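You operate a simulated robot arm through the tools that you are given. There is no shell and no other tool.

Carry out the task below with a simulated robot arm. There is one attempt and no reset: what you move stays moved.

TASK
Pull the small blocks off the pink cable and put it back on its rest.
Fine: the three blocks go on top of the teal ledge; the cable on the free rest. Set down upright: small yellow block, small red block, small green block.
Where things are to end (x, y in the base frame): small yellow block within 50 mm of [500, -150]; small red block within 50 mm of [500, -220]; small green block within 50 mm of [500, -290].

It is judged by the outcome, as a careful person would: the job done as asked, and still so three seconds after it is handed in. It fails if anything else is knocked over, pushed out of place, dropped, spilled or broken.

THE ROBOT
A 6-joint arm with a two-finger gripper, fixed in place. Base frame: the origin is on the floor under the middle of its stand, x ahead of it, y to its left, z up. Lengths are in mm, angles in degrees, forces in N, time in s.
With the tool pointing down near the work surface it reaches from about 420 to 660 mm from the base axis. Its first joint turns from -66.0 to 66.0 degrees. Payload 2.45 kg.
Tool frame: the origin (TCP) lies between the finger pads and is the grasp point; the fingertips stand 30 mm ahead of it; z points along the fingers, y is the line along which they close. The gripper opens to 106 mm; its body begins 79 mm behind the TCP.
Orientation is told as [roll, pitch, yaw] about the base's x, y, z axes, in that order, counted from this pose: with the fingers straight down and closing along the base's y, the tool's x points along the base's -x, its y along +y and its z along -z.

THE INTERFACE
- The arm moves only by the tool servo_tool. Its argument "motion" is a list of rows, each an object of numbers (a shift or turn left out is 0, a gripper value left out holds the last): "grip": the opening in per cent of the stroke, from 0 (shut) to 100 (fully open); "x", "y", "z": the shift along the tool's x, y, z in mm; "ax", "ay", "az": the turn, a rotation vector about the tool's x, y, z in degrees. In form: [{"grip": .., "x": .., "y": .., "z": .., "ax": .., "ay": .., "az": ..}, ...]. A call has 1 to 20 rows; each row is the pose to reach, as a shift and turn from the pose commanded when the call began, along the tool's axes at that moment. Rows are played at 5 a second. More than 50 mm and 8.6 degrees between two rows, or a gripper value outside its range, and nothing of the call is played. Where a pose cannot be reached the arm comes as near as it can. A force on the tool above 40 N (or 10 N above the force at the start of the call, whichever is more), or a blocked arm, ends the call early, and 0.2 s more pass. The fingers move at their own pace (about 153 mm/s each) and stop on an object; they squeeze with about 22 N. The grip force told is the motor's: it shows also when the fingers shut on nothing. Time passes only in rows, and 0.2 s behind the last, so rows that repeat a pose let the fingers close. It gives the time, the measured TCP pose, the force on the tool (base axes), the opening and the grip force at its end, in the units of the frame above (readings bear some noise), with the torque about the TCP (base axes, N m) and any sound that the robot's microphone picked up, and new pictures: "views" is both (left out), scene, wrist or none.
- Cameras (640 x 400 px; columns grow to the right, rows downward): "scene" is fixed at [58.7, 425.7, 1386.8]; the picture's right is [-0.69, -0.73, 0.00], its down [-0.53, 0.50, -0.69] and it looks along [0.50, -0.47, -0.73] (base axes); focal length 309 px, centre (320, 200). "wrist" rides on the gripper at [76, -2, -106] in the tool frame; the picture's right is [0.02, 1.00, 0.00], its down [-0.78, 0.02, -0.62] and it looks along [-0.62, 0.01, 0.78] (tool axes); focal length 247 px, centre (320, 200). There is no depth. A picture from a camera that has moved, and an enlarged one, comes with that camera's place and axes in the base frame and with its lens.
- enlarge(camera, box): a new picture of the part [left, top, right, bottom] of that camera's present view, enlarged. The clock stands still meanwhile.
- job_done(): hands the job in; it is judged then, once.

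Places have to be worked out from the pictures, the camera data and where the tool is seen. Open the gripper and draw the arm clear of the work before you hand the job in, unless the task says otherwise.

The tools are called as a command line: name --argument value ..., lists and objects as JSON in quotes. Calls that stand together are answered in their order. servo_tool: Moves the arm, as the interface text tells. Its arguments: {"type":"object","properties":{"motion":{"type":"array"},"views":{"type":"string","enum":["both","scene","wrist","none"]}},"required":["motion"]} The other tools are called the same way: enlarge (camera, box) takes an enlarged picture of a part of a camera's view; job_done () hands the job in.

At the start:

```text
time_s: 0.0
tool_pos: [314.1, 71.8, 928.8]
tcp_rot: [0.0, 0.0, 0.1]
contact_force: [0.0, 0.1, 0.0]
wrist_torque: [0.03, 0.03, 0.01]
opening: 106.2
finger_force: 0.0
```

scene: 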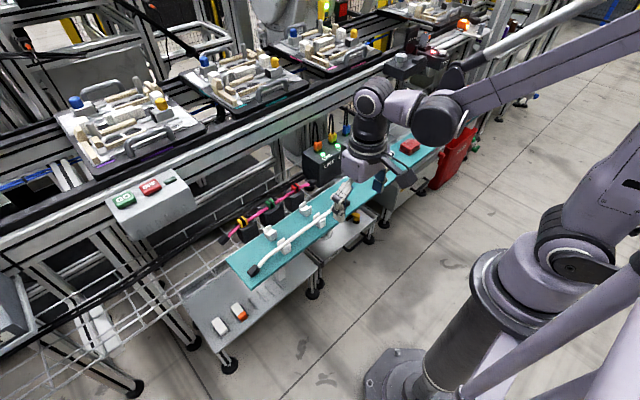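
wrist: 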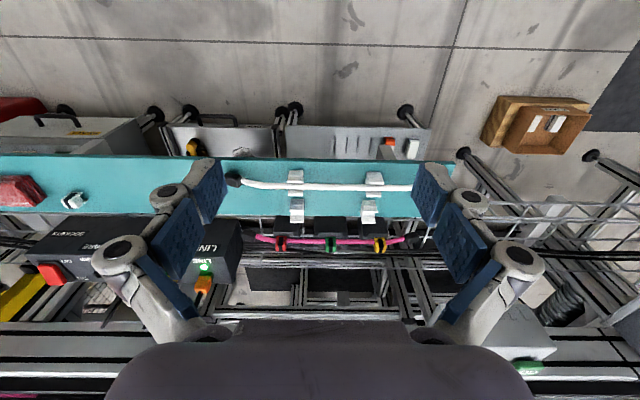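

I start by enlarging both views to see the pink cable, the small blocks on it and the rests.

enlarge --camera "scene" --box '[200, 160, 360, 290]'

enlarge --camera "wrist" --box '[220, 150, 440, 270]'

enlarge --camera "scene" --box '[300, 100, 480, 220]'

```text
3.08 times, centred on (280, 225) of scene
camera zoom: at [58.7, 425.7, 1386.8], right [-0.69, -0.73, 0.0], down [-0.53, 0.5, -0.69], along [0.5, -0.47, -0.73], focal length 950 px, centre (443, 123)
```

zoom: 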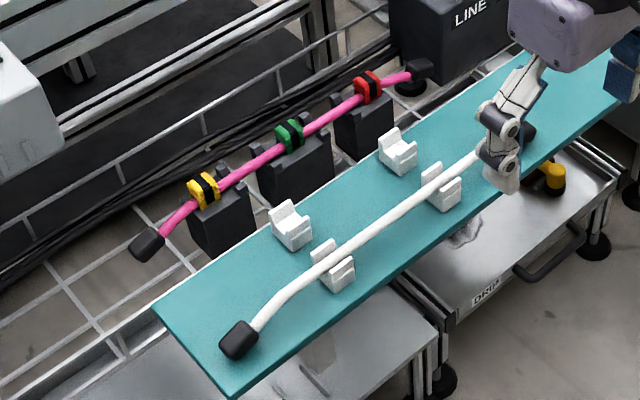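

```text
2.91 times, centred on (330, 210) of wrist
camera zoom: at [237.5, 69.2, 1036.2], right [-0.02, 1.0, 0.0], down [0.78, 0.02, 0.62], along [0.62, 0.01, -0.78], focal length 718 px, centre (291, 171)
```

zoom: 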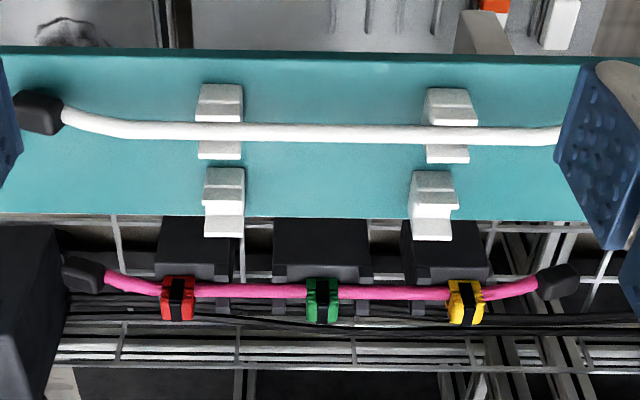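

```text
3.33 times, centred on (390, 160) of scene
camera zoom: at [58.7, 425.7, 1386.8], right [-0.69, -0.73, 0.0], down [-0.53, 0.5, -0.69], along [0.5, -0.47, -0.73], focal length 1030 px, centre (87, 333)
```

zoom: 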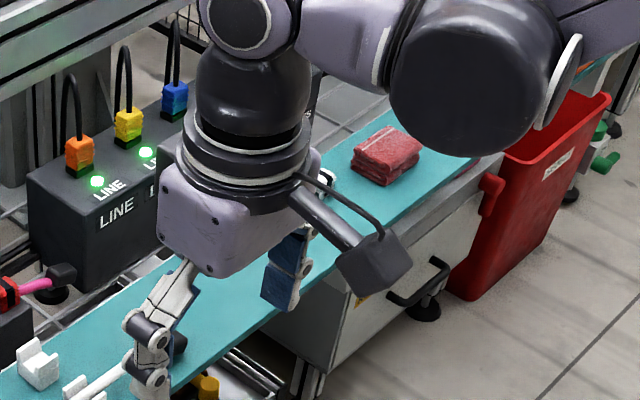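

The pink cable lies along y on three black holders, near x≈630 and z≈685, with red at y≈-5, green at y≈100 and yellow at y≈200. The free white rest is near x≈541, with cradles at y≈30 and y≈166. I move closer, staying well above, for a better look.

servo_tool --motion '[{"x": -35, "y": 4, "z": 10}, {"x": -70, "y": 8, "z": 20}, {"x": -105, "y": 12, "z": 30}, {"x": -140, "y": 16, "z": 40}, {"x": -175, "y": 20, "z": 50}, {"x": -205, "y": 24, "z": 60}, {"x": -226, "y": 27, "z": 69}, {"x": -226, "y": 27, "z": 69}]'

```text
time_s: 1.8
tool_pos: [539.6, 98.8, 860.4]
tcp_rot: [0.0, 0.0, 0.0]
contact_force: [0.6, -0.4, 0.9]
wrist_torque: [0.01, 0.01, -0.01]
opening: 105.8
finger_force: 0.0
camera wrist: at [463.7, 95.5, 967.1], right [-0.02, 1.0, 0.0], down [0.78, 0.02, 0.62], along [0.62, 0.01, -0.78], focal length 247 px, centre (320, 200)
```

scene: 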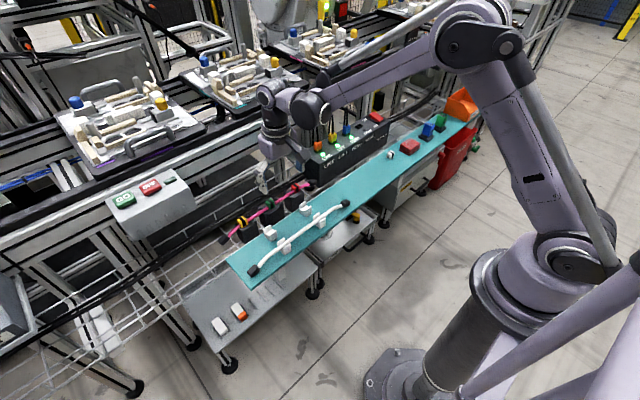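
wrist: 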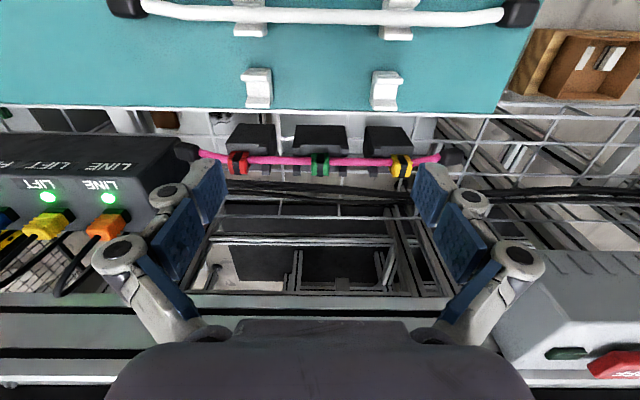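

enlarge --camera "wrist" --box '[160, 60, 480, 220]'

enlarge --camera "scene" --box '[200, 160, 380, 290]'

enlarge --camera "scene" --box '[310, 80, 490, 210]'

```text
2.00 times, centred on (320, 140) of wrist
camera zoom: at [463.7, 95.5, 967.1], right [-0.02, 1.0, 0.0], down [0.78, 0.02, 0.62], along [0.62, 0.01, -0.78], focal length 494 px, centre (320, 320)
```

zoom: 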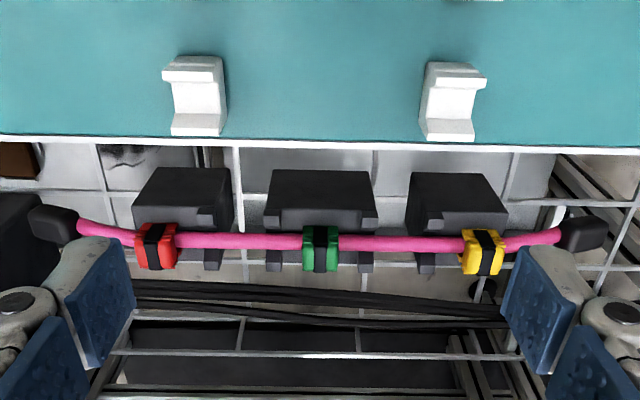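

```text
3.08 times, centred on (290, 225) of scene
camera zoom: at [58.7, 425.7, 1386.8], right [-0.69, -0.73, 0.0], down [-0.53, 0.5, -0.69], along [0.5, -0.47, -0.73], focal length 950 px, centre (412, 123)
```

zoom: 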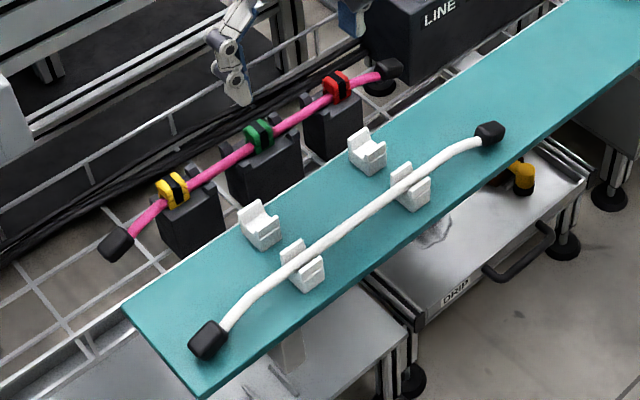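

```text
3.08 times, centred on (400, 145) of scene
camera zoom: at [58.7, 425.7, 1386.8], right [-0.69, -0.73, 0.0], down [-0.53, 0.5, -0.69], along [0.5, -0.47, -0.73], focal length 950 px, centre (74, 369)
```

zoom: 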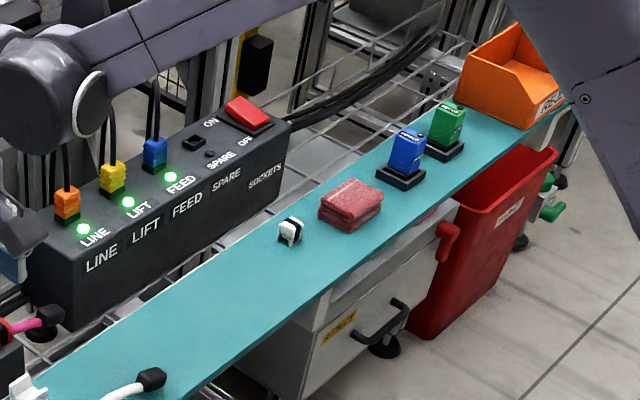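

enlarge --camera "wrist" --box '[220, 110, 320, 190]'

enlarge --camera "wrist" --box '[320, 110, 420, 190]'

enlarge --camera "scene" --box '[370, 140, 410, 170]'

enlarge --camera "scene" --box '[225, 175, 325, 255]'

```text
5.00 times, centred on (270, 150) of wrist
camera zoom: at [463.7, 95.5, 967.1], right [-0.02, 1.0, 0.0], down [0.78, 0.02, 0.62], along [0.62, 0.01, -0.78], focal length 1235 px, centre (570, 450)
```

zoom: 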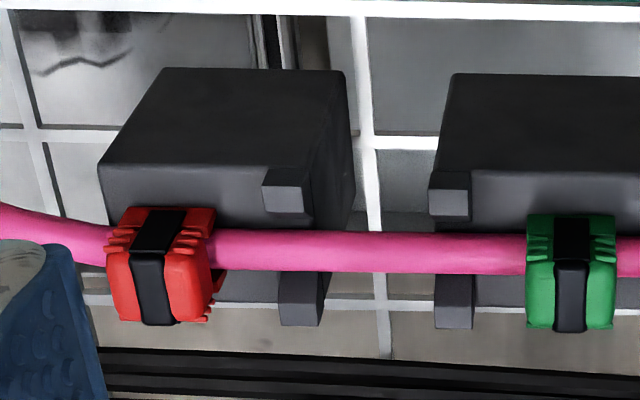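

```text
5.00 times, centred on (370, 150) of wrist
camera zoom: at [463.7, 95.5, 967.1], right [-0.02, 1.0, 0.0], down [0.78, 0.02, 0.62], along [0.62, 0.01, -0.78], focal length 1235 px, centre (70, 450)
```

zoom: 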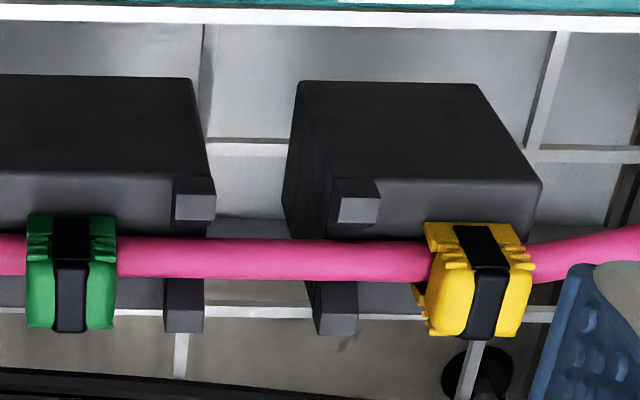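

```text
13.33 times, centred on (390, 155) of scene
camera zoom: at [58.7, 425.7, 1386.8], right [-0.69, -0.73, 0.0], down [-0.53, 0.5, -0.69], along [0.5, -0.47, -0.73], focal length 4119 px, centre (-613, 800)
```

zoom: 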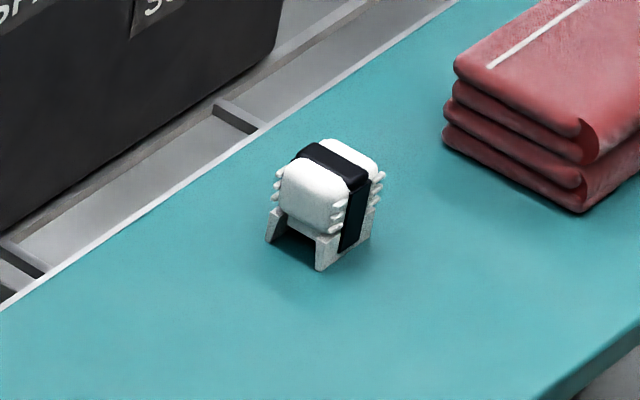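

```text
5.00 times, centred on (275, 215) of scene
camera zoom: at [58.7, 425.7, 1386.8], right [-0.69, -0.73, 0.0], down [-0.53, 0.5, -0.69], along [0.5, -0.47, -0.73], focal length 1544 px, centre (545, 125)
```

zoom: 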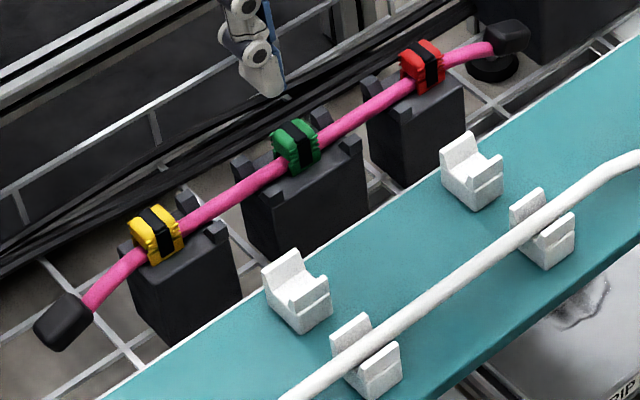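

The blocks are saddle clips pressed over the cable, with ridged faces towards ±x, like the loose white one already standing on the ledge near (541,-394). I turn the gripper 90° at this safe height so the fingers close along x and the camera looks from the +y side.

servo_tool --motion '[{"x": -5, "y": 5, "az": 7.5}, {"x": -10, "y": 10, "az": 15}, {"x": -15, "y": 15, "az": 22.5}, {"x": -20, "y": 20, "az": 30}, {"x": -25, "y": 25, "az": 37.5}, {"x": -30, "y": 30, "az": 45}, {"x": -35, "y": 35, "az": 52.5}, {"x": -40, "y": 40, "az": 60}, {"x": -45, "y": 41, "az": 67.5}, {"x": -50, "y": 41, "az": 75}, {"x": -55, "y": 41, "az": 82.5}, {"x": -60, "y": 41, "az": 90}, {"x": -60, "y": 41, "az": 90}]'

```text
time_s: 4.6
tool_pos: [600.8, 139.4, 860.7]
tcp_rot: [0.0, 0.0, -90.2]
contact_force: [0.3, 0.2, 0.3]
wrist_torque: [0.02, -0.01, -0.01]
opening: 106.1
finger_force: 0.0
camera wrist: at [598.6, 214.9, 967.3], right [1.0, 0.02, 0.0], down [0.01, -0.78, 0.62], along [0.01, -0.62, -0.78], focal length 247 px, centre (320, 200)
```

scene: 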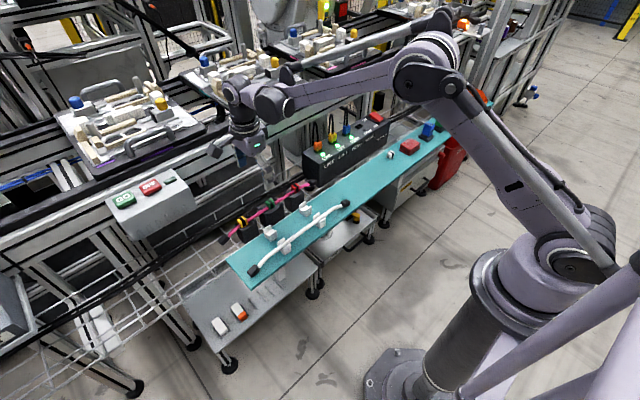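
wrist: 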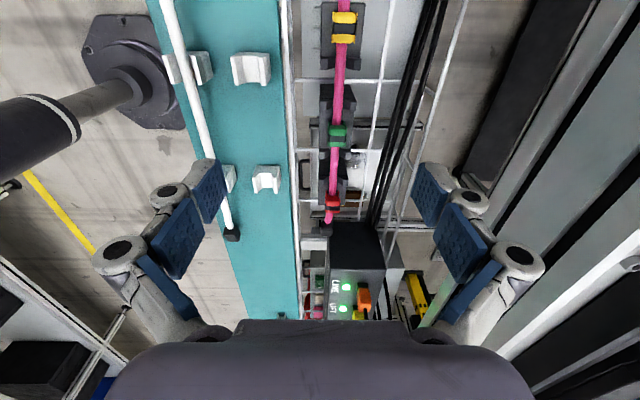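

enlarge --camera "wrist" --box '[220, 0, 420, 130]'

enlarge --camera "wrist" --box '[240, 120, 420, 320]'

```text
3.08 times, centred on (320, 65) of wrist
camera zoom: at [598.6, 214.9, 967.3], right [1.0, 0.02, 0.0], down [0.01, -0.78, 0.62], along [0.01, -0.62, -0.78], focal length 760 px, centre (320, 615)
```

zoom: 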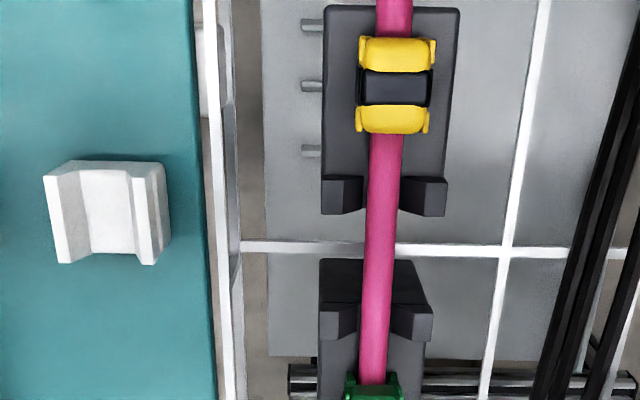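

```text
2.00 times, centred on (330, 220) of wrist
camera zoom: at [598.6, 214.9, 967.3], right [1.0, 0.02, 0.0], down [0.01, -0.78, 0.62], along [0.01, -0.62, -0.78], focal length 494 px, centre (300, 160)
```

zoom: 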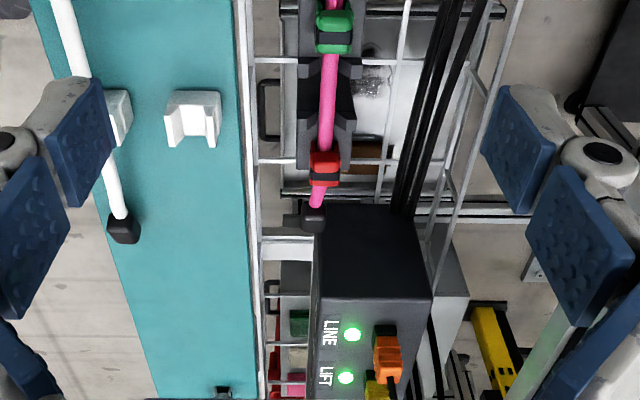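

From this view the cable runs along x≈620, with yellow at y≈200, green at y≈96 and red at y≈-4. The holder tops are near z≈681 and the block tops near 706. I go above the yellow block at z≈765 with a narrower opening and check alignment.

servo_tool --motion '[{"grip": 60, "x": 15, "y": 5, "z": 24}, {"x": 30, "y": 10, "z": 48}, {"x": 45, "y": 15, "z": 72}, {"x": 60, "y": 19.5, "z": 95}, {"x": 60, "y": 19.5, "z": 95}]'

```text
time_s: 5.8
tool_pos: [620.5, 200.2, 765.9]
tcp_rot: [0.1, 0.0, -90.0]
contact_force: [0.3, -0.5, -0.2]
wrist_torque: [-0.03, -0.01, -0.01]
opening: 63.5
finger_force: 0.0
camera wrist: at [617.7, 275.5, 872.4], right [1.0, 0.02, 0.0], down [0.02, -0.78, 0.62], along [0.01, -0.62, -0.78], focal length 247 px, centre (320, 200)
```

scene: 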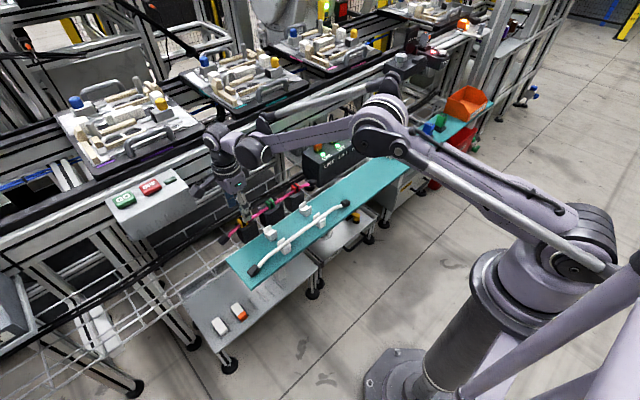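
wrist: 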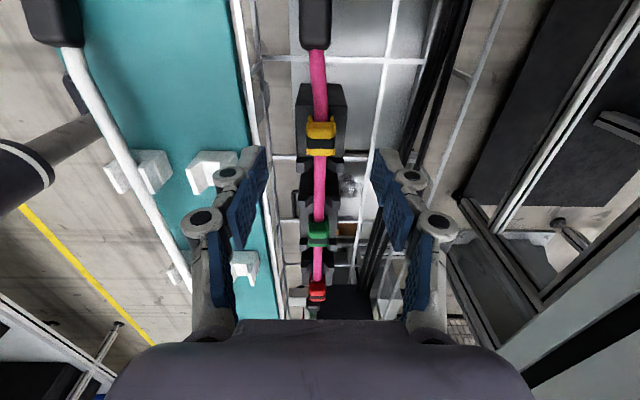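

enlarge --camera "wrist" --box '[220, 70, 420, 260]'

enlarge --camera "scene" --box '[190, 160, 310, 260]'

```text
2.11 times, centred on (320, 165) of wrist
camera zoom: at [617.7, 275.5, 872.4], right [1.0, 0.02, 0.0], down [0.02, -0.78, 0.62], along [0.01, -0.62, -0.78], focal length 520 px, centre (320, 274)
```

zoom: 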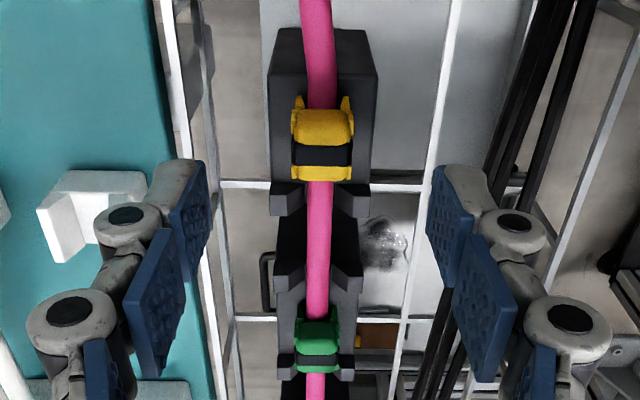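

```text
4.00 times, centred on (250, 210) of scene
camera zoom: at [58.7, 425.7, 1386.8], right [-0.69, -0.73, 0.0], down [-0.53, 0.5, -0.69], along [0.5, -0.47, -0.73], focal length 1236 px, centre (600, 160)
```

zoom: 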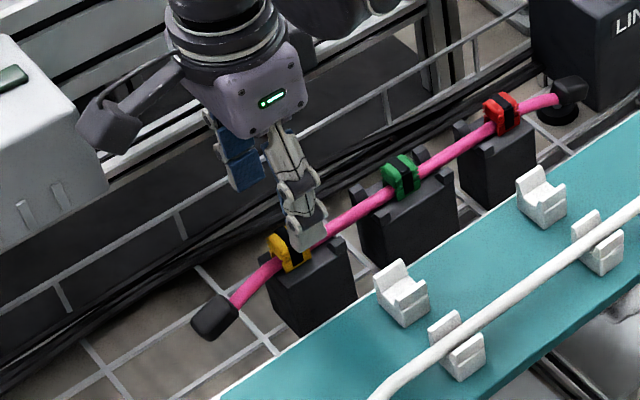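

The block is lined up in x and its centre is near y≈196.5. I descend so the fingertips reach about z≈686, just above the holder top, without closing yet.

servo_tool --motion '[{"x": -2, "z": 15}, {"x": -3.7, "y": -0.5, "z": 30}, {"x": -3.7, "y": -0.5, "z": 42}, {"x": -3.7, "y": -0.5, "z": 49}, {"x": -3.7, "y": -0.5, "z": 49}]'

```text
time_s: 7.0
tool_pos: [619.6, 194.9, 716.9]
tcp_rot: [0.0, -0.1, -90.0]
contact_force: [-0.7, 0.3, -1.0]
wrist_torque: [0.0, 0.02, -0.02]
opening: 63.7
finger_force: 0.0
camera wrist: at [617.4, 271.4, 823.4], right [1.0, 0.02, 0.0], down [0.02, -0.78, 0.62], along [0.01, -0.62, -0.78], focal length 247 px, centre (320, 200)
```

scene: 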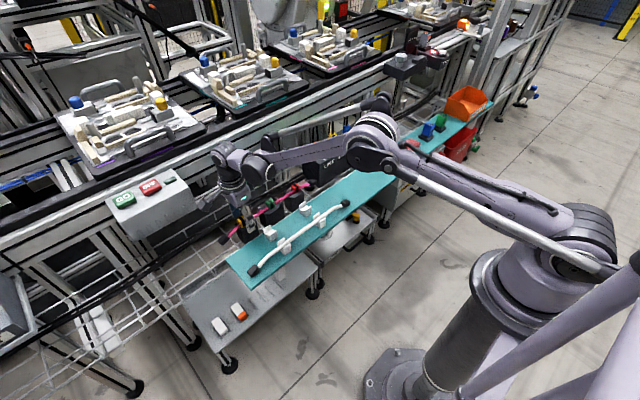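
wrist: 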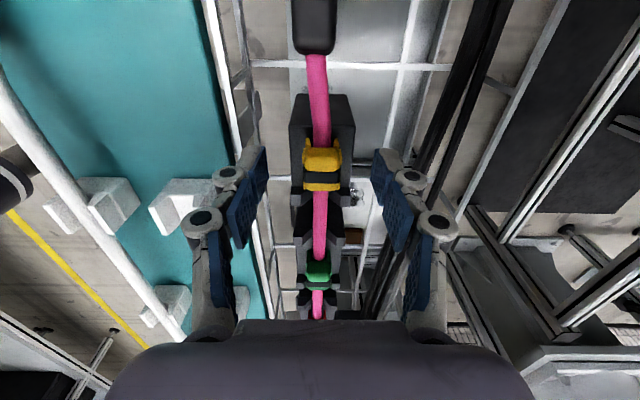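

enlarge --camera "wrist" --box '[230, 80, 410, 220]'

enlarge --camera "scene" --box '[200, 180, 300, 250]'

```text
2.86 times, centred on (320, 150) of wrist
camera zoom: at [617.4, 271.4, 823.4], right [1.0, 0.02, 0.0], down [0.02, -0.78, 0.62], along [0.01, -0.62, -0.78], focal length 706 px, centre (320, 343)
```

zoom: 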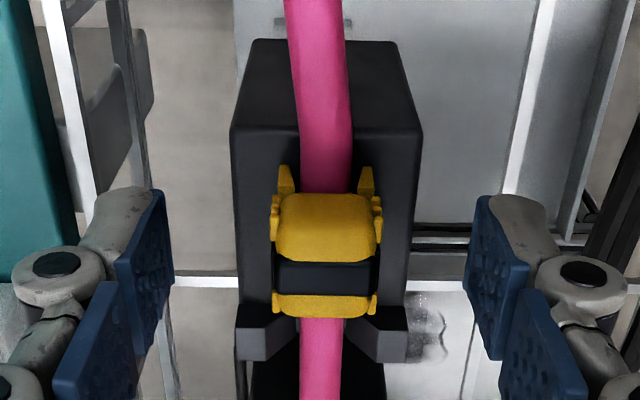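

```text
5.71 times, centred on (250, 215) of scene
camera zoom: at [58.7, 425.7, 1386.8], right [-0.69, -0.73, 0.0], down [-0.53, 0.5, -0.69], along [0.5, -0.47, -0.73], focal length 1765 px, centre (720, 114)
```

zoom: 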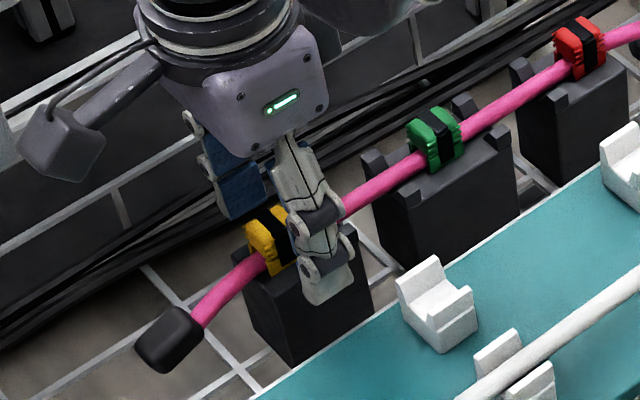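

The block sits centred between the pads, standing on the holder top (z≈681) with its own top near 706. I nudge 0.9 mm in x and close on it.

servo_tool --motion '[{"y": 0.9, "z": 0.5}, {"y": 0.9, "z": 0.5, "grip": 30}, {"y": 0.9, "z": 0.5, "grip": 15}, {"y": 0.9, "z": 0.5, "grip": 0}, {"y": 0.9, "z": 0.5, "grip": 0}, {"y": 0.9, "z": 0.5, "grip": 0}]'

```text
time_s: 8.4
tool_pos: [619.1, 195.5, 716.7]
tcp_rot: [-0.1, 0.0, -90.0]
contact_force: [-0.6, 0.3, -1.3]
wrist_torque: [-0.02, 0.02, -0.02]
opening: 17.9
finger_force: 22.5
camera wrist: at [618.3, 271.4, 823.0], right [1.0, 0.02, 0.0], down [0.02, -0.78, 0.62], along [0.01, -0.62, -0.78], focal length 247 px, centre (320, 200)
```

scene: 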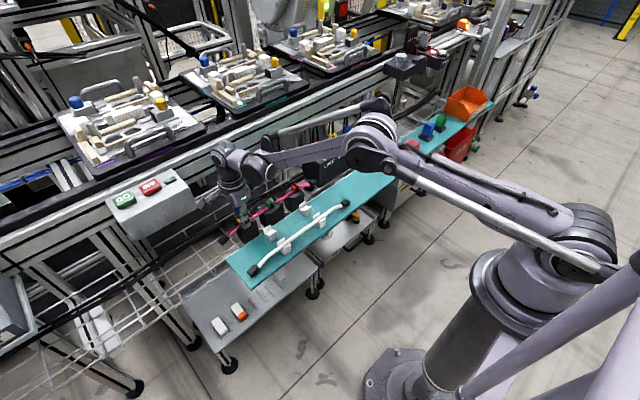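
wrist: 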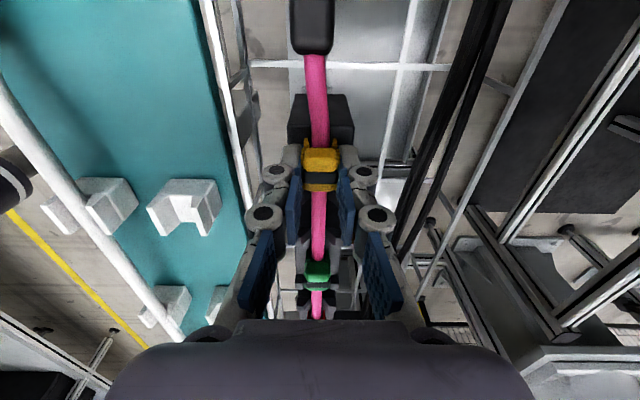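

The gripper stopped at 17.9 mm with 22.5 N, so the yellow block is held. I pull straight up slowly and watch the force and the cable.

servo_tool --motion '[{"z": -1}, {"z": -2}, {"z": -3}, {"z": -4}, {"z": -5}, {"z": -6}]'

enlarge --camera "scene" --box '[200, 180, 300, 250]'

enlarge --camera "wrist" --box '[230, 80, 410, 220]'

```text
time_s: 9.8
tool_pos: [620.6, 195.6, 721.9]
tcp_rot: [0.1, -0.1, -90.0]
contact_force: [0.9, 0.2, 0.5]
wrist_torque: [0.0, 0.01, 0.0]
opening: 18.1
finger_force: 21.8
camera wrist: at [618.3, 271.6, 829.0], right [1.0, 0.02, 0.0], down [0.02, -0.78, 0.62], along [0.01, -0.62, -0.78], focal length 247 px, centre (320, 200)
```

scene: 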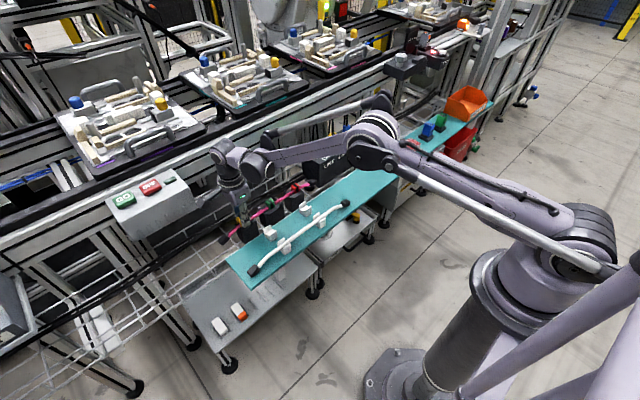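
wrist: 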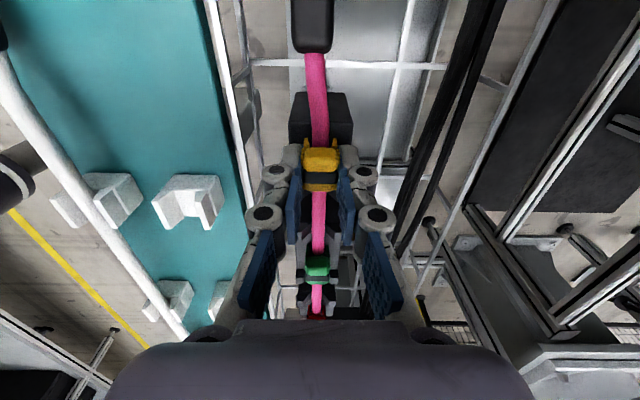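

```text
5.71 times, centred on (250, 215) of scene
camera zoom: at [58.7, 425.7, 1386.8], right [-0.69, -0.73, 0.0], down [-0.53, 0.5, -0.69], along [0.5, -0.47, -0.73], focal length 1765 px, centre (720, 114)
```

zoom: 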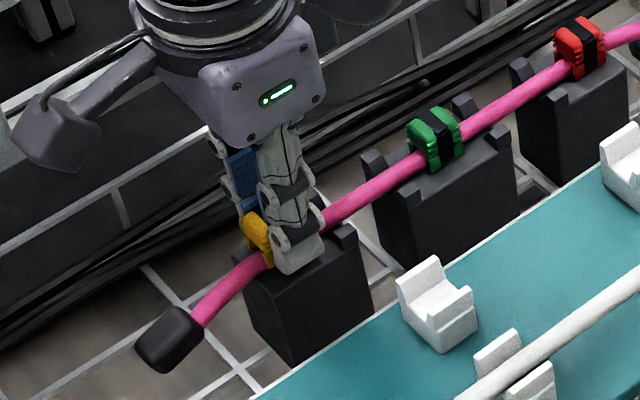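

```text
2.86 times, centred on (320, 150) of wrist
camera zoom: at [618.3, 271.6, 829.0], right [1.0, 0.02, 0.0], down [0.02, -0.78, 0.62], along [0.01, -0.62, -0.78], focal length 706 px, centre (320, 343)
```

zoom: 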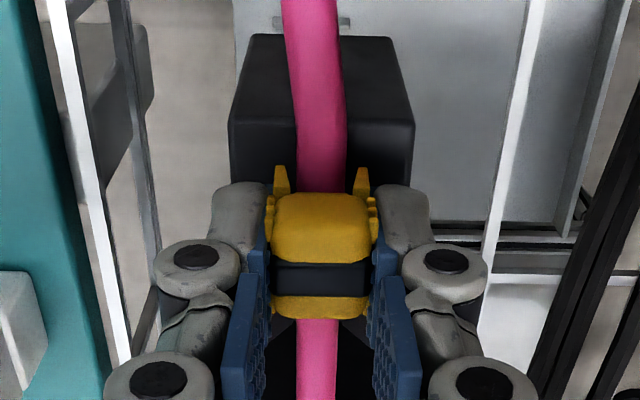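

The block rises with the gripper at almost no force, and the cable has not moved. I lift further and check again.

servo_tool --motion '[{"z": -5}, {"z": -10}, {"z": -17}, {"z": -25}, {"z": -35}, {"z": -45}]'

enlarge --camera "scene" --box '[190, 160, 310, 250]'

enlarge --camera "wrist" --box '[230, 60, 410, 220]'

```text
time_s: 11.2
tool_pos: [620.3, 196.7, 767.5]
tcp_rot: [0.0, 0.0, -90.0]
contact_force: [1.1, -0.3, 0.4]
wrist_torque: [0.0, -0.01, -0.02]
opening: 17.9
finger_force: 22.3
camera wrist: at [618.5, 271.5, 874.0], right [1.0, 0.02, 0.0], down [0.02, -0.78, 0.62], along [0.01, -0.62, -0.78], focal length 247 px, centre (320, 200)
```

scene: 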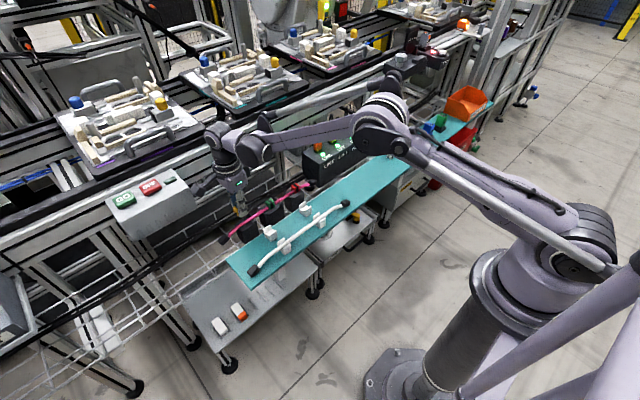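
wrist: 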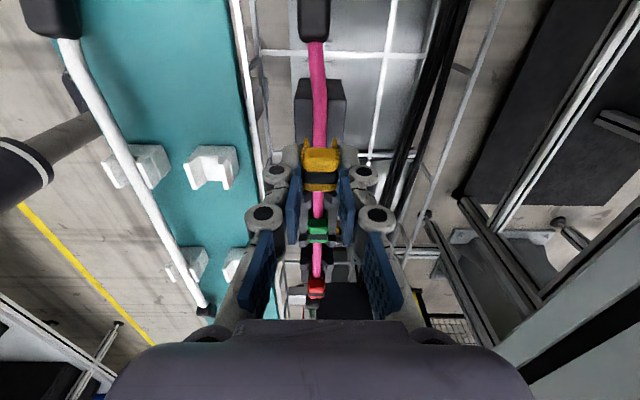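

```text
4.44 times, centred on (250, 205) of scene
camera zoom: at [58.7, 425.7, 1386.8], right [-0.69, -0.73, 0.0], down [-0.53, 0.5, -0.69], along [0.5, -0.47, -0.73], focal length 1373 px, centre (631, 178)
```

zoom: 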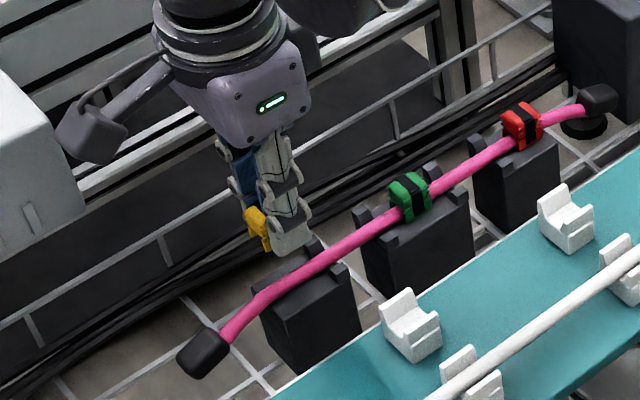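

```text
2.50 times, centred on (320, 140) of wrist
camera zoom: at [618.5, 271.5, 874.0], right [1.0, 0.02, 0.0], down [0.02, -0.78, 0.62], along [0.01, -0.62, -0.78], focal length 617 px, centre (320, 350)
```

zoom: 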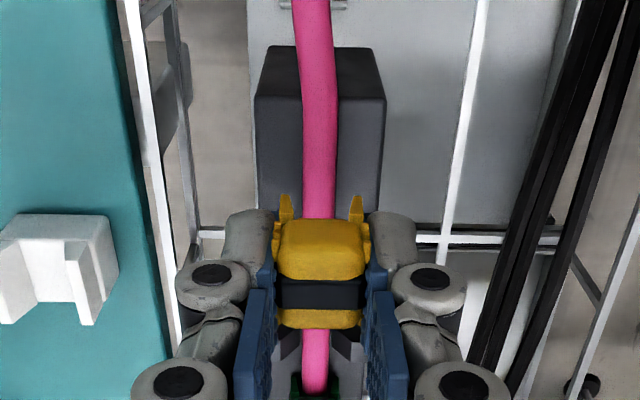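

Yellow is completely off and the cable is still in its holders. I raise to z≈800 and carry the block over to the ledge above (500,-150).

servo_tool --motion '[{"z": -16}, {"z": -32}, {"x": -30, "y": -10, "z": -32}, {"x": -65, "y": -22, "z": -32}, {"x": -100, "y": -34, "z": -32}, {"x": -136, "y": -46, "z": -32}, {"x": -172, "y": -59, "z": -32}, {"x": -208, "y": -71, "z": -32}, {"x": -244, "y": -84, "z": -32}, {"x": -280, "y": -97, "z": -32}, {"x": -316, "y": -110, "z": -32}, {"x": -346.5, "y": -120.5, "z": -32}, {"x": -346.5, "y": -120.5, "z": -32}]'

enlarge --camera "wrist" --box '[200, 0, 440, 200]'

enlarge --camera "scene" --box '[280, 100, 440, 220]'

```text
time_s: 14.0
tool_pos: [499.4, -150.6, 798.5]
tcp_rot: [0.0, 0.1, -90.0]
contact_force: [-0.4, 0.3, -0.4]
wrist_torque: [0.03, -0.01, -0.02]
opening: 17.9
finger_force: 21.7
camera wrist: at [497.5, -74.8, 905.8], right [1.0, 0.02, 0.0], down [0.02, -0.78, 0.62], along [0.01, -0.62, -0.78], focal length 247 px, centre (320, 200)
```

scene: 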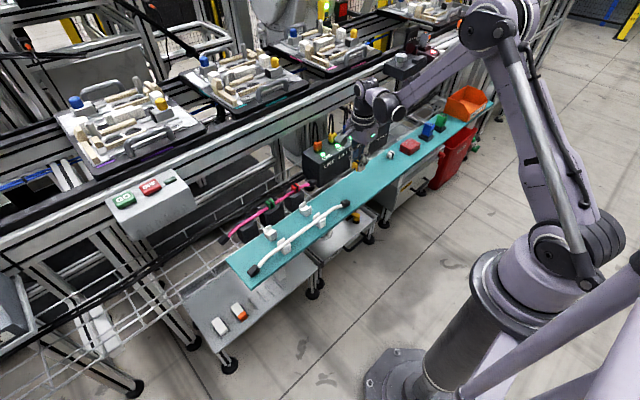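
wrist: 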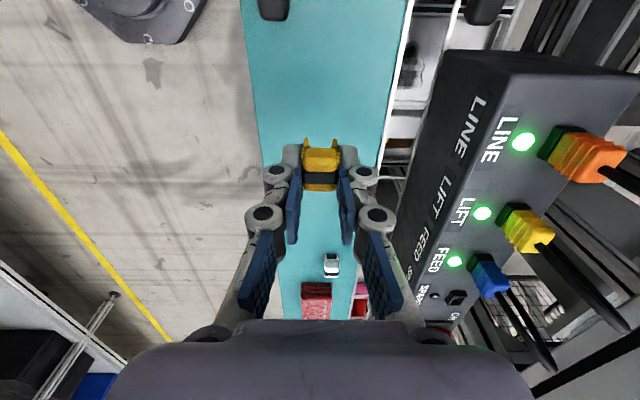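

```text
2.00 times, centred on (320, 100) of wrist
camera zoom: at [497.5, -74.8, 905.8], right [1.0, 0.02, 0.0], down [0.02, -0.78, 0.62], along [0.01, -0.62, -0.78], focal length 494 px, centre (320, 400)
```

zoom: 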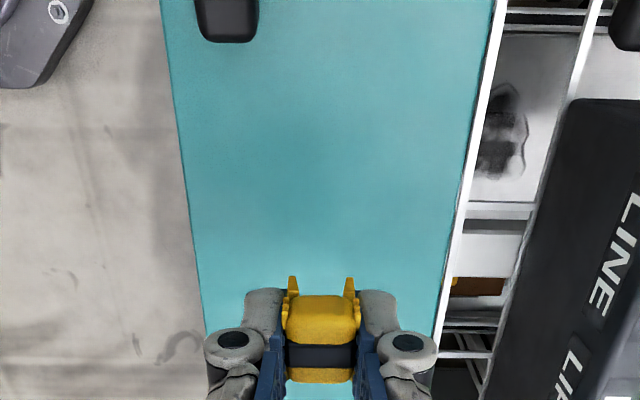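

```text
3.33 times, centred on (360, 160) of scene
camera zoom: at [58.7, 425.6, 1386.8], right [-0.69, -0.73, 0.0], down [-0.53, 0.5, -0.69], along [0.5, -0.47, -0.73], focal length 1030 px, centre (187, 333)
```

zoom: 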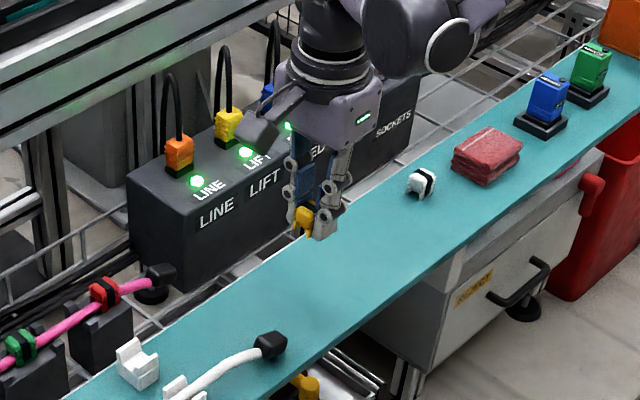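

The teal ledge is clear below the yellow block. I descend most of the way and then look to judge the remaining height.

servo_tool --motion '[{"z": 15}, {"z": 30}, {"z": 45}, {"z": 58}, {"z": 65}, {"z": 65}]'

enlarge --camera "wrist" --box '[240, 80, 400, 220]'

enlarge --camera "scene" --box '[320, 140, 400, 200]'

```text
time_s: 15.4
tool_pos: [500.4, -150.1, 733.4]
tcp_rot: [0.0, 0.0, -90.1]
contact_force: [0.4, 0.5, -0.3]
wrist_torque: [0.0, 0.0, -0.01]
opening: 17.8
finger_force: 22.6
camera wrist: at [498.0, -75.1, 840.6], right [1.0, 0.02, 0.0], down [0.02, -0.78, 0.62], along [0.01, -0.62, -0.78], focal length 247 px, centre (320, 200)
```

scene: 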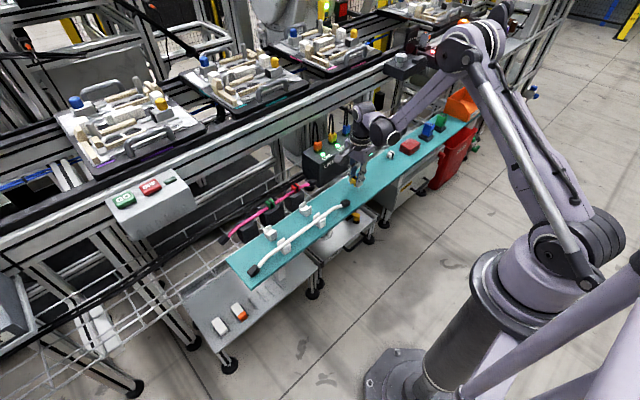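
wrist: 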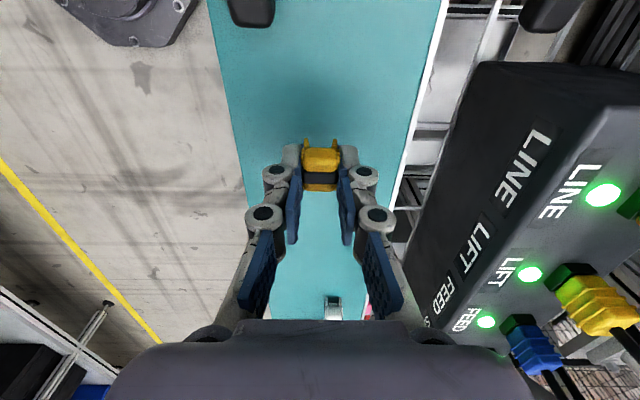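

```text
2.86 times, centred on (320, 150) of wrist
camera zoom: at [498.0, -75.1, 840.6], right [1.0, 0.02, 0.0], down [0.02, -0.78, 0.62], along [0.01, -0.62, -0.78], focal length 706 px, centre (320, 343)
```

zoom: 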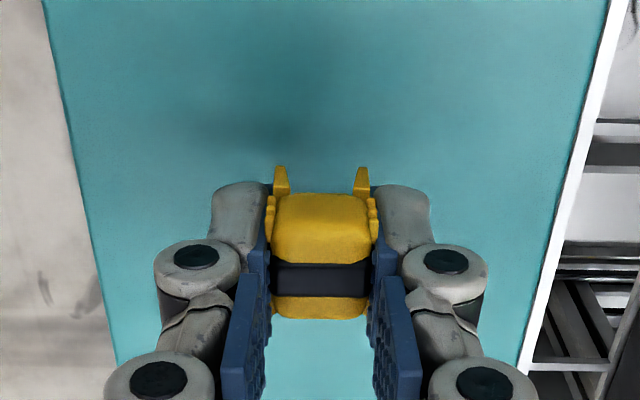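

```text
6.67 times, centred on (360, 170) of scene
camera zoom: at [58.7, 425.7, 1386.8], right [-0.69, -0.73, 0.0], down [-0.53, 0.5, -0.69], along [0.5, -0.47, -0.73], focal length 2059 px, centre (53, 400)
```

zoom: 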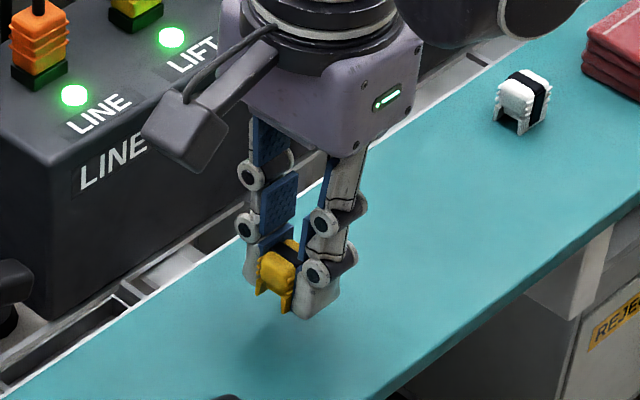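

The block's feet hang about 36 mm below the TCP and the ledge is roughly 10 to 30 mm further down. I continue in small steps, reading the force each time.

servo_tool --motion '[{"z": 4}, {"z": 8}, {"z": 11}, {"z": 11}]' --views "none"

enlarge --camera "scene" --box '[320, 140, 400, 200]'

```text
time_s: 16.4
tool_pos: [498.8, -150.7, 722.6]
tcp_rot: [0.0, -0.1, -90.0]
contact_force: [-0.5, 0.4, 0.1]
wrist_torque: [-0.02, 0.04, -0.01]
opening: 17.6
finger_force: 22.0
```

```text
6.67 times, centred on (360, 170) of scene
camera zoom: at [58.7, 425.7, 1386.8], right [-0.69, -0.73, 0.0], down [-0.53, 0.5, -0.69], along [0.5, -0.47, -0.73], focal length 2059 px, centre (53, 400)
```

zoom: 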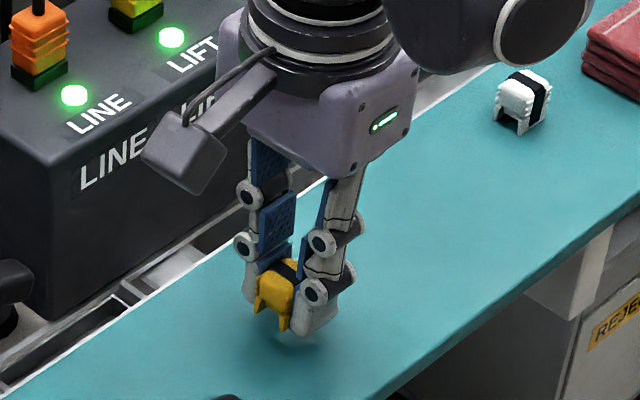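

No contact yet, and the shadow under the block is closing in. I step down another 4 mm.

servo_tool --motion '[{"z": 2}, {"z": 4}, {"z": 4}]' --views "none"

enlarge --camera "scene" --box '[340, 160, 380, 195]'

```text
time_s: 17.2
tool_pos: [498.4, -150.6, 719.8]
tcp_rot: [0.0, 0.0, -90.0]
contact_force: [0.6, 1.0, -0.3]
wrist_torque: [0.0, 0.02, 0.0]
opening: 17.7
finger_force: 22.1
```

```text
11.43 times, centred on (360, 178) of scene
camera zoom: at [58.7, 425.7, 1386.8], right [-0.69, -0.73, 0.0], down [-0.53, 0.5, -0.69], along [0.5, -0.47, -0.73], focal length 3530 px, centre (-137, 457)
```

zoom: 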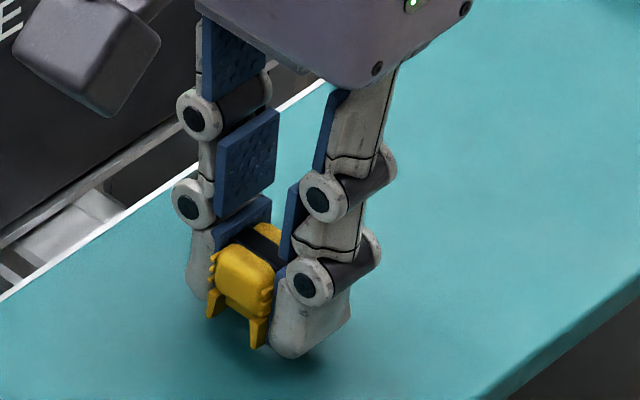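

Still free (about 0 N), with a small gap visible above the ledge. I go down another 4 mm.

servo_tool --motion '[{"z": 2}, {"z": 4}, {"z": 4}]' --views "none"

enlarge --camera "scene" --box '[340, 160, 380, 195]'

```text
time_s: 18.0
tool_pos: [499.4, -150.6, 715.2]
tcp_rot: [0.0, 0.0, -90.0]
contact_force: [-0.2, 0.0, -1.2]
wrist_torque: [0.01, 0.0, 0.0]
opening: 17.7
finger_force: 22.1
```

```text
11.43 times, centred on (360, 178) of scene
camera zoom: at [58.7, 425.7, 1386.8], right [-0.69, -0.73, 0.0], down [-0.53, 0.5, -0.69], along [0.5, -0.47, -0.73], focal length 3530 px, centre (-137, 457)
```

zoom: 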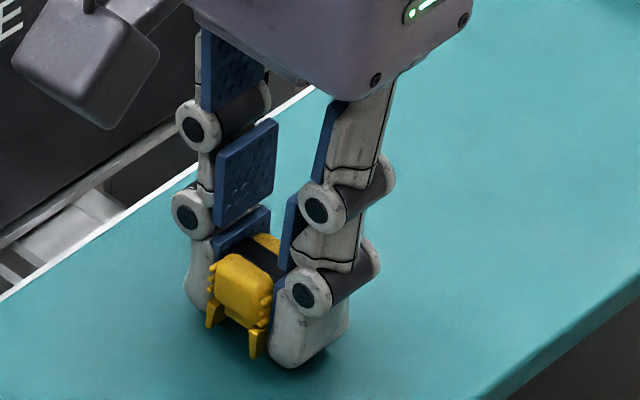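

Close now, and the reading is within noise (-1.2 N). I step 2 mm at a time.

servo_tool --motion '[{"z": 1}, {"z": 2}, {"z": 2}]' --views "none"

enlarge --camera "scene" --box '[340, 160, 380, 195]'

```text
time_s: 18.8
tool_pos: [499.1, -151.1, 712.7]
tcp_rot: [-0.1, 0.0, -90.0]
contact_force: [-0.5, -0.5, -0.8]
wrist_torque: [-0.04, -0.03, 0.0]
opening: 17.7
finger_force: 22.5
```

```text
11.43 times, centred on (360, 178) of scene
camera zoom: at [58.7, 425.7, 1386.8], right [-0.69, -0.73, 0.0], down [-0.53, 0.5, -0.69], along [0.5, -0.47, -0.73], focal length 3530 px, centre (-137, 457)
```

zoom: 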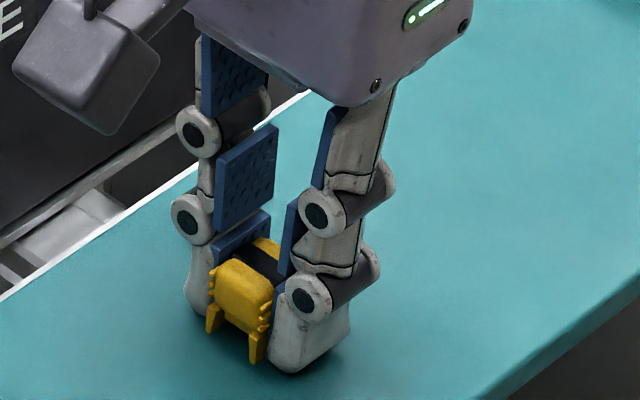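

servo_tool --motion '[{"z": 1}, {"z": 2}, {"z": 2}]' --views "none"

enlarge --camera "scene" --box '[340, 160, 380, 195]'

```text
time_s: 19.6
tool_pos: [499.8, -151.6, 710.1]
tcp_rot: [0.0, 0.0, -90.0]
contact_force: [0.7, 0.3, -0.4]
wrist_torque: [0.0, -0.01, -0.01]
opening: 17.6
finger_force: 21.8
```

```text
11.43 times, centred on (360, 178) of scene
camera zoom: at [58.7, 425.7, 1386.8], right [-0.69, -0.73, 0.0], down [-0.53, 0.5, -0.69], along [0.5, -0.47, -0.73], focal length 3530 px, centre (-137, 457)
```

zoom: 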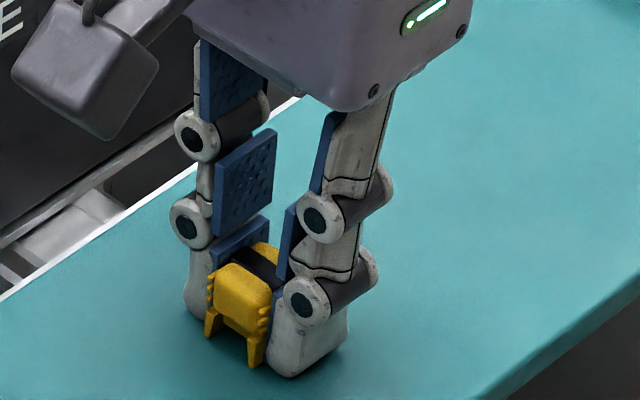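

Still no contact force at TCP z≈710. I continue down in 2 mm steps.

servo_tool --motion '[{"z": 1}, {"z": 2}, {"z": 2}]' --views "none"

enlarge --camera "scene" --box '[340, 160, 380, 195]'

```text
time_s: 20.4
tool_pos: [499.4, -151.8, 708.9]
tcp_rot: [0.1, 0.0, -89.9]
contact_force: [0.8, -0.5, 20.6]
wrist_torque: [0.0, 0.01, -0.06]
opening: 17.5
finger_force: 22.0
```

```text
11.43 times, centred on (360, 178) of scene
camera zoom: at [58.4, 425.8, 1386.8], right [-0.69, -0.73, 0.0], down [-0.53, 0.5, -0.69], along [0.5, -0.47, -0.73], focal length 3530 px, centre (-137, 457)
```

zoom: 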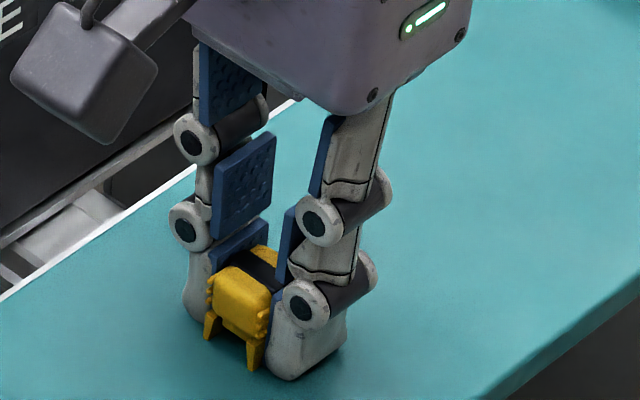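

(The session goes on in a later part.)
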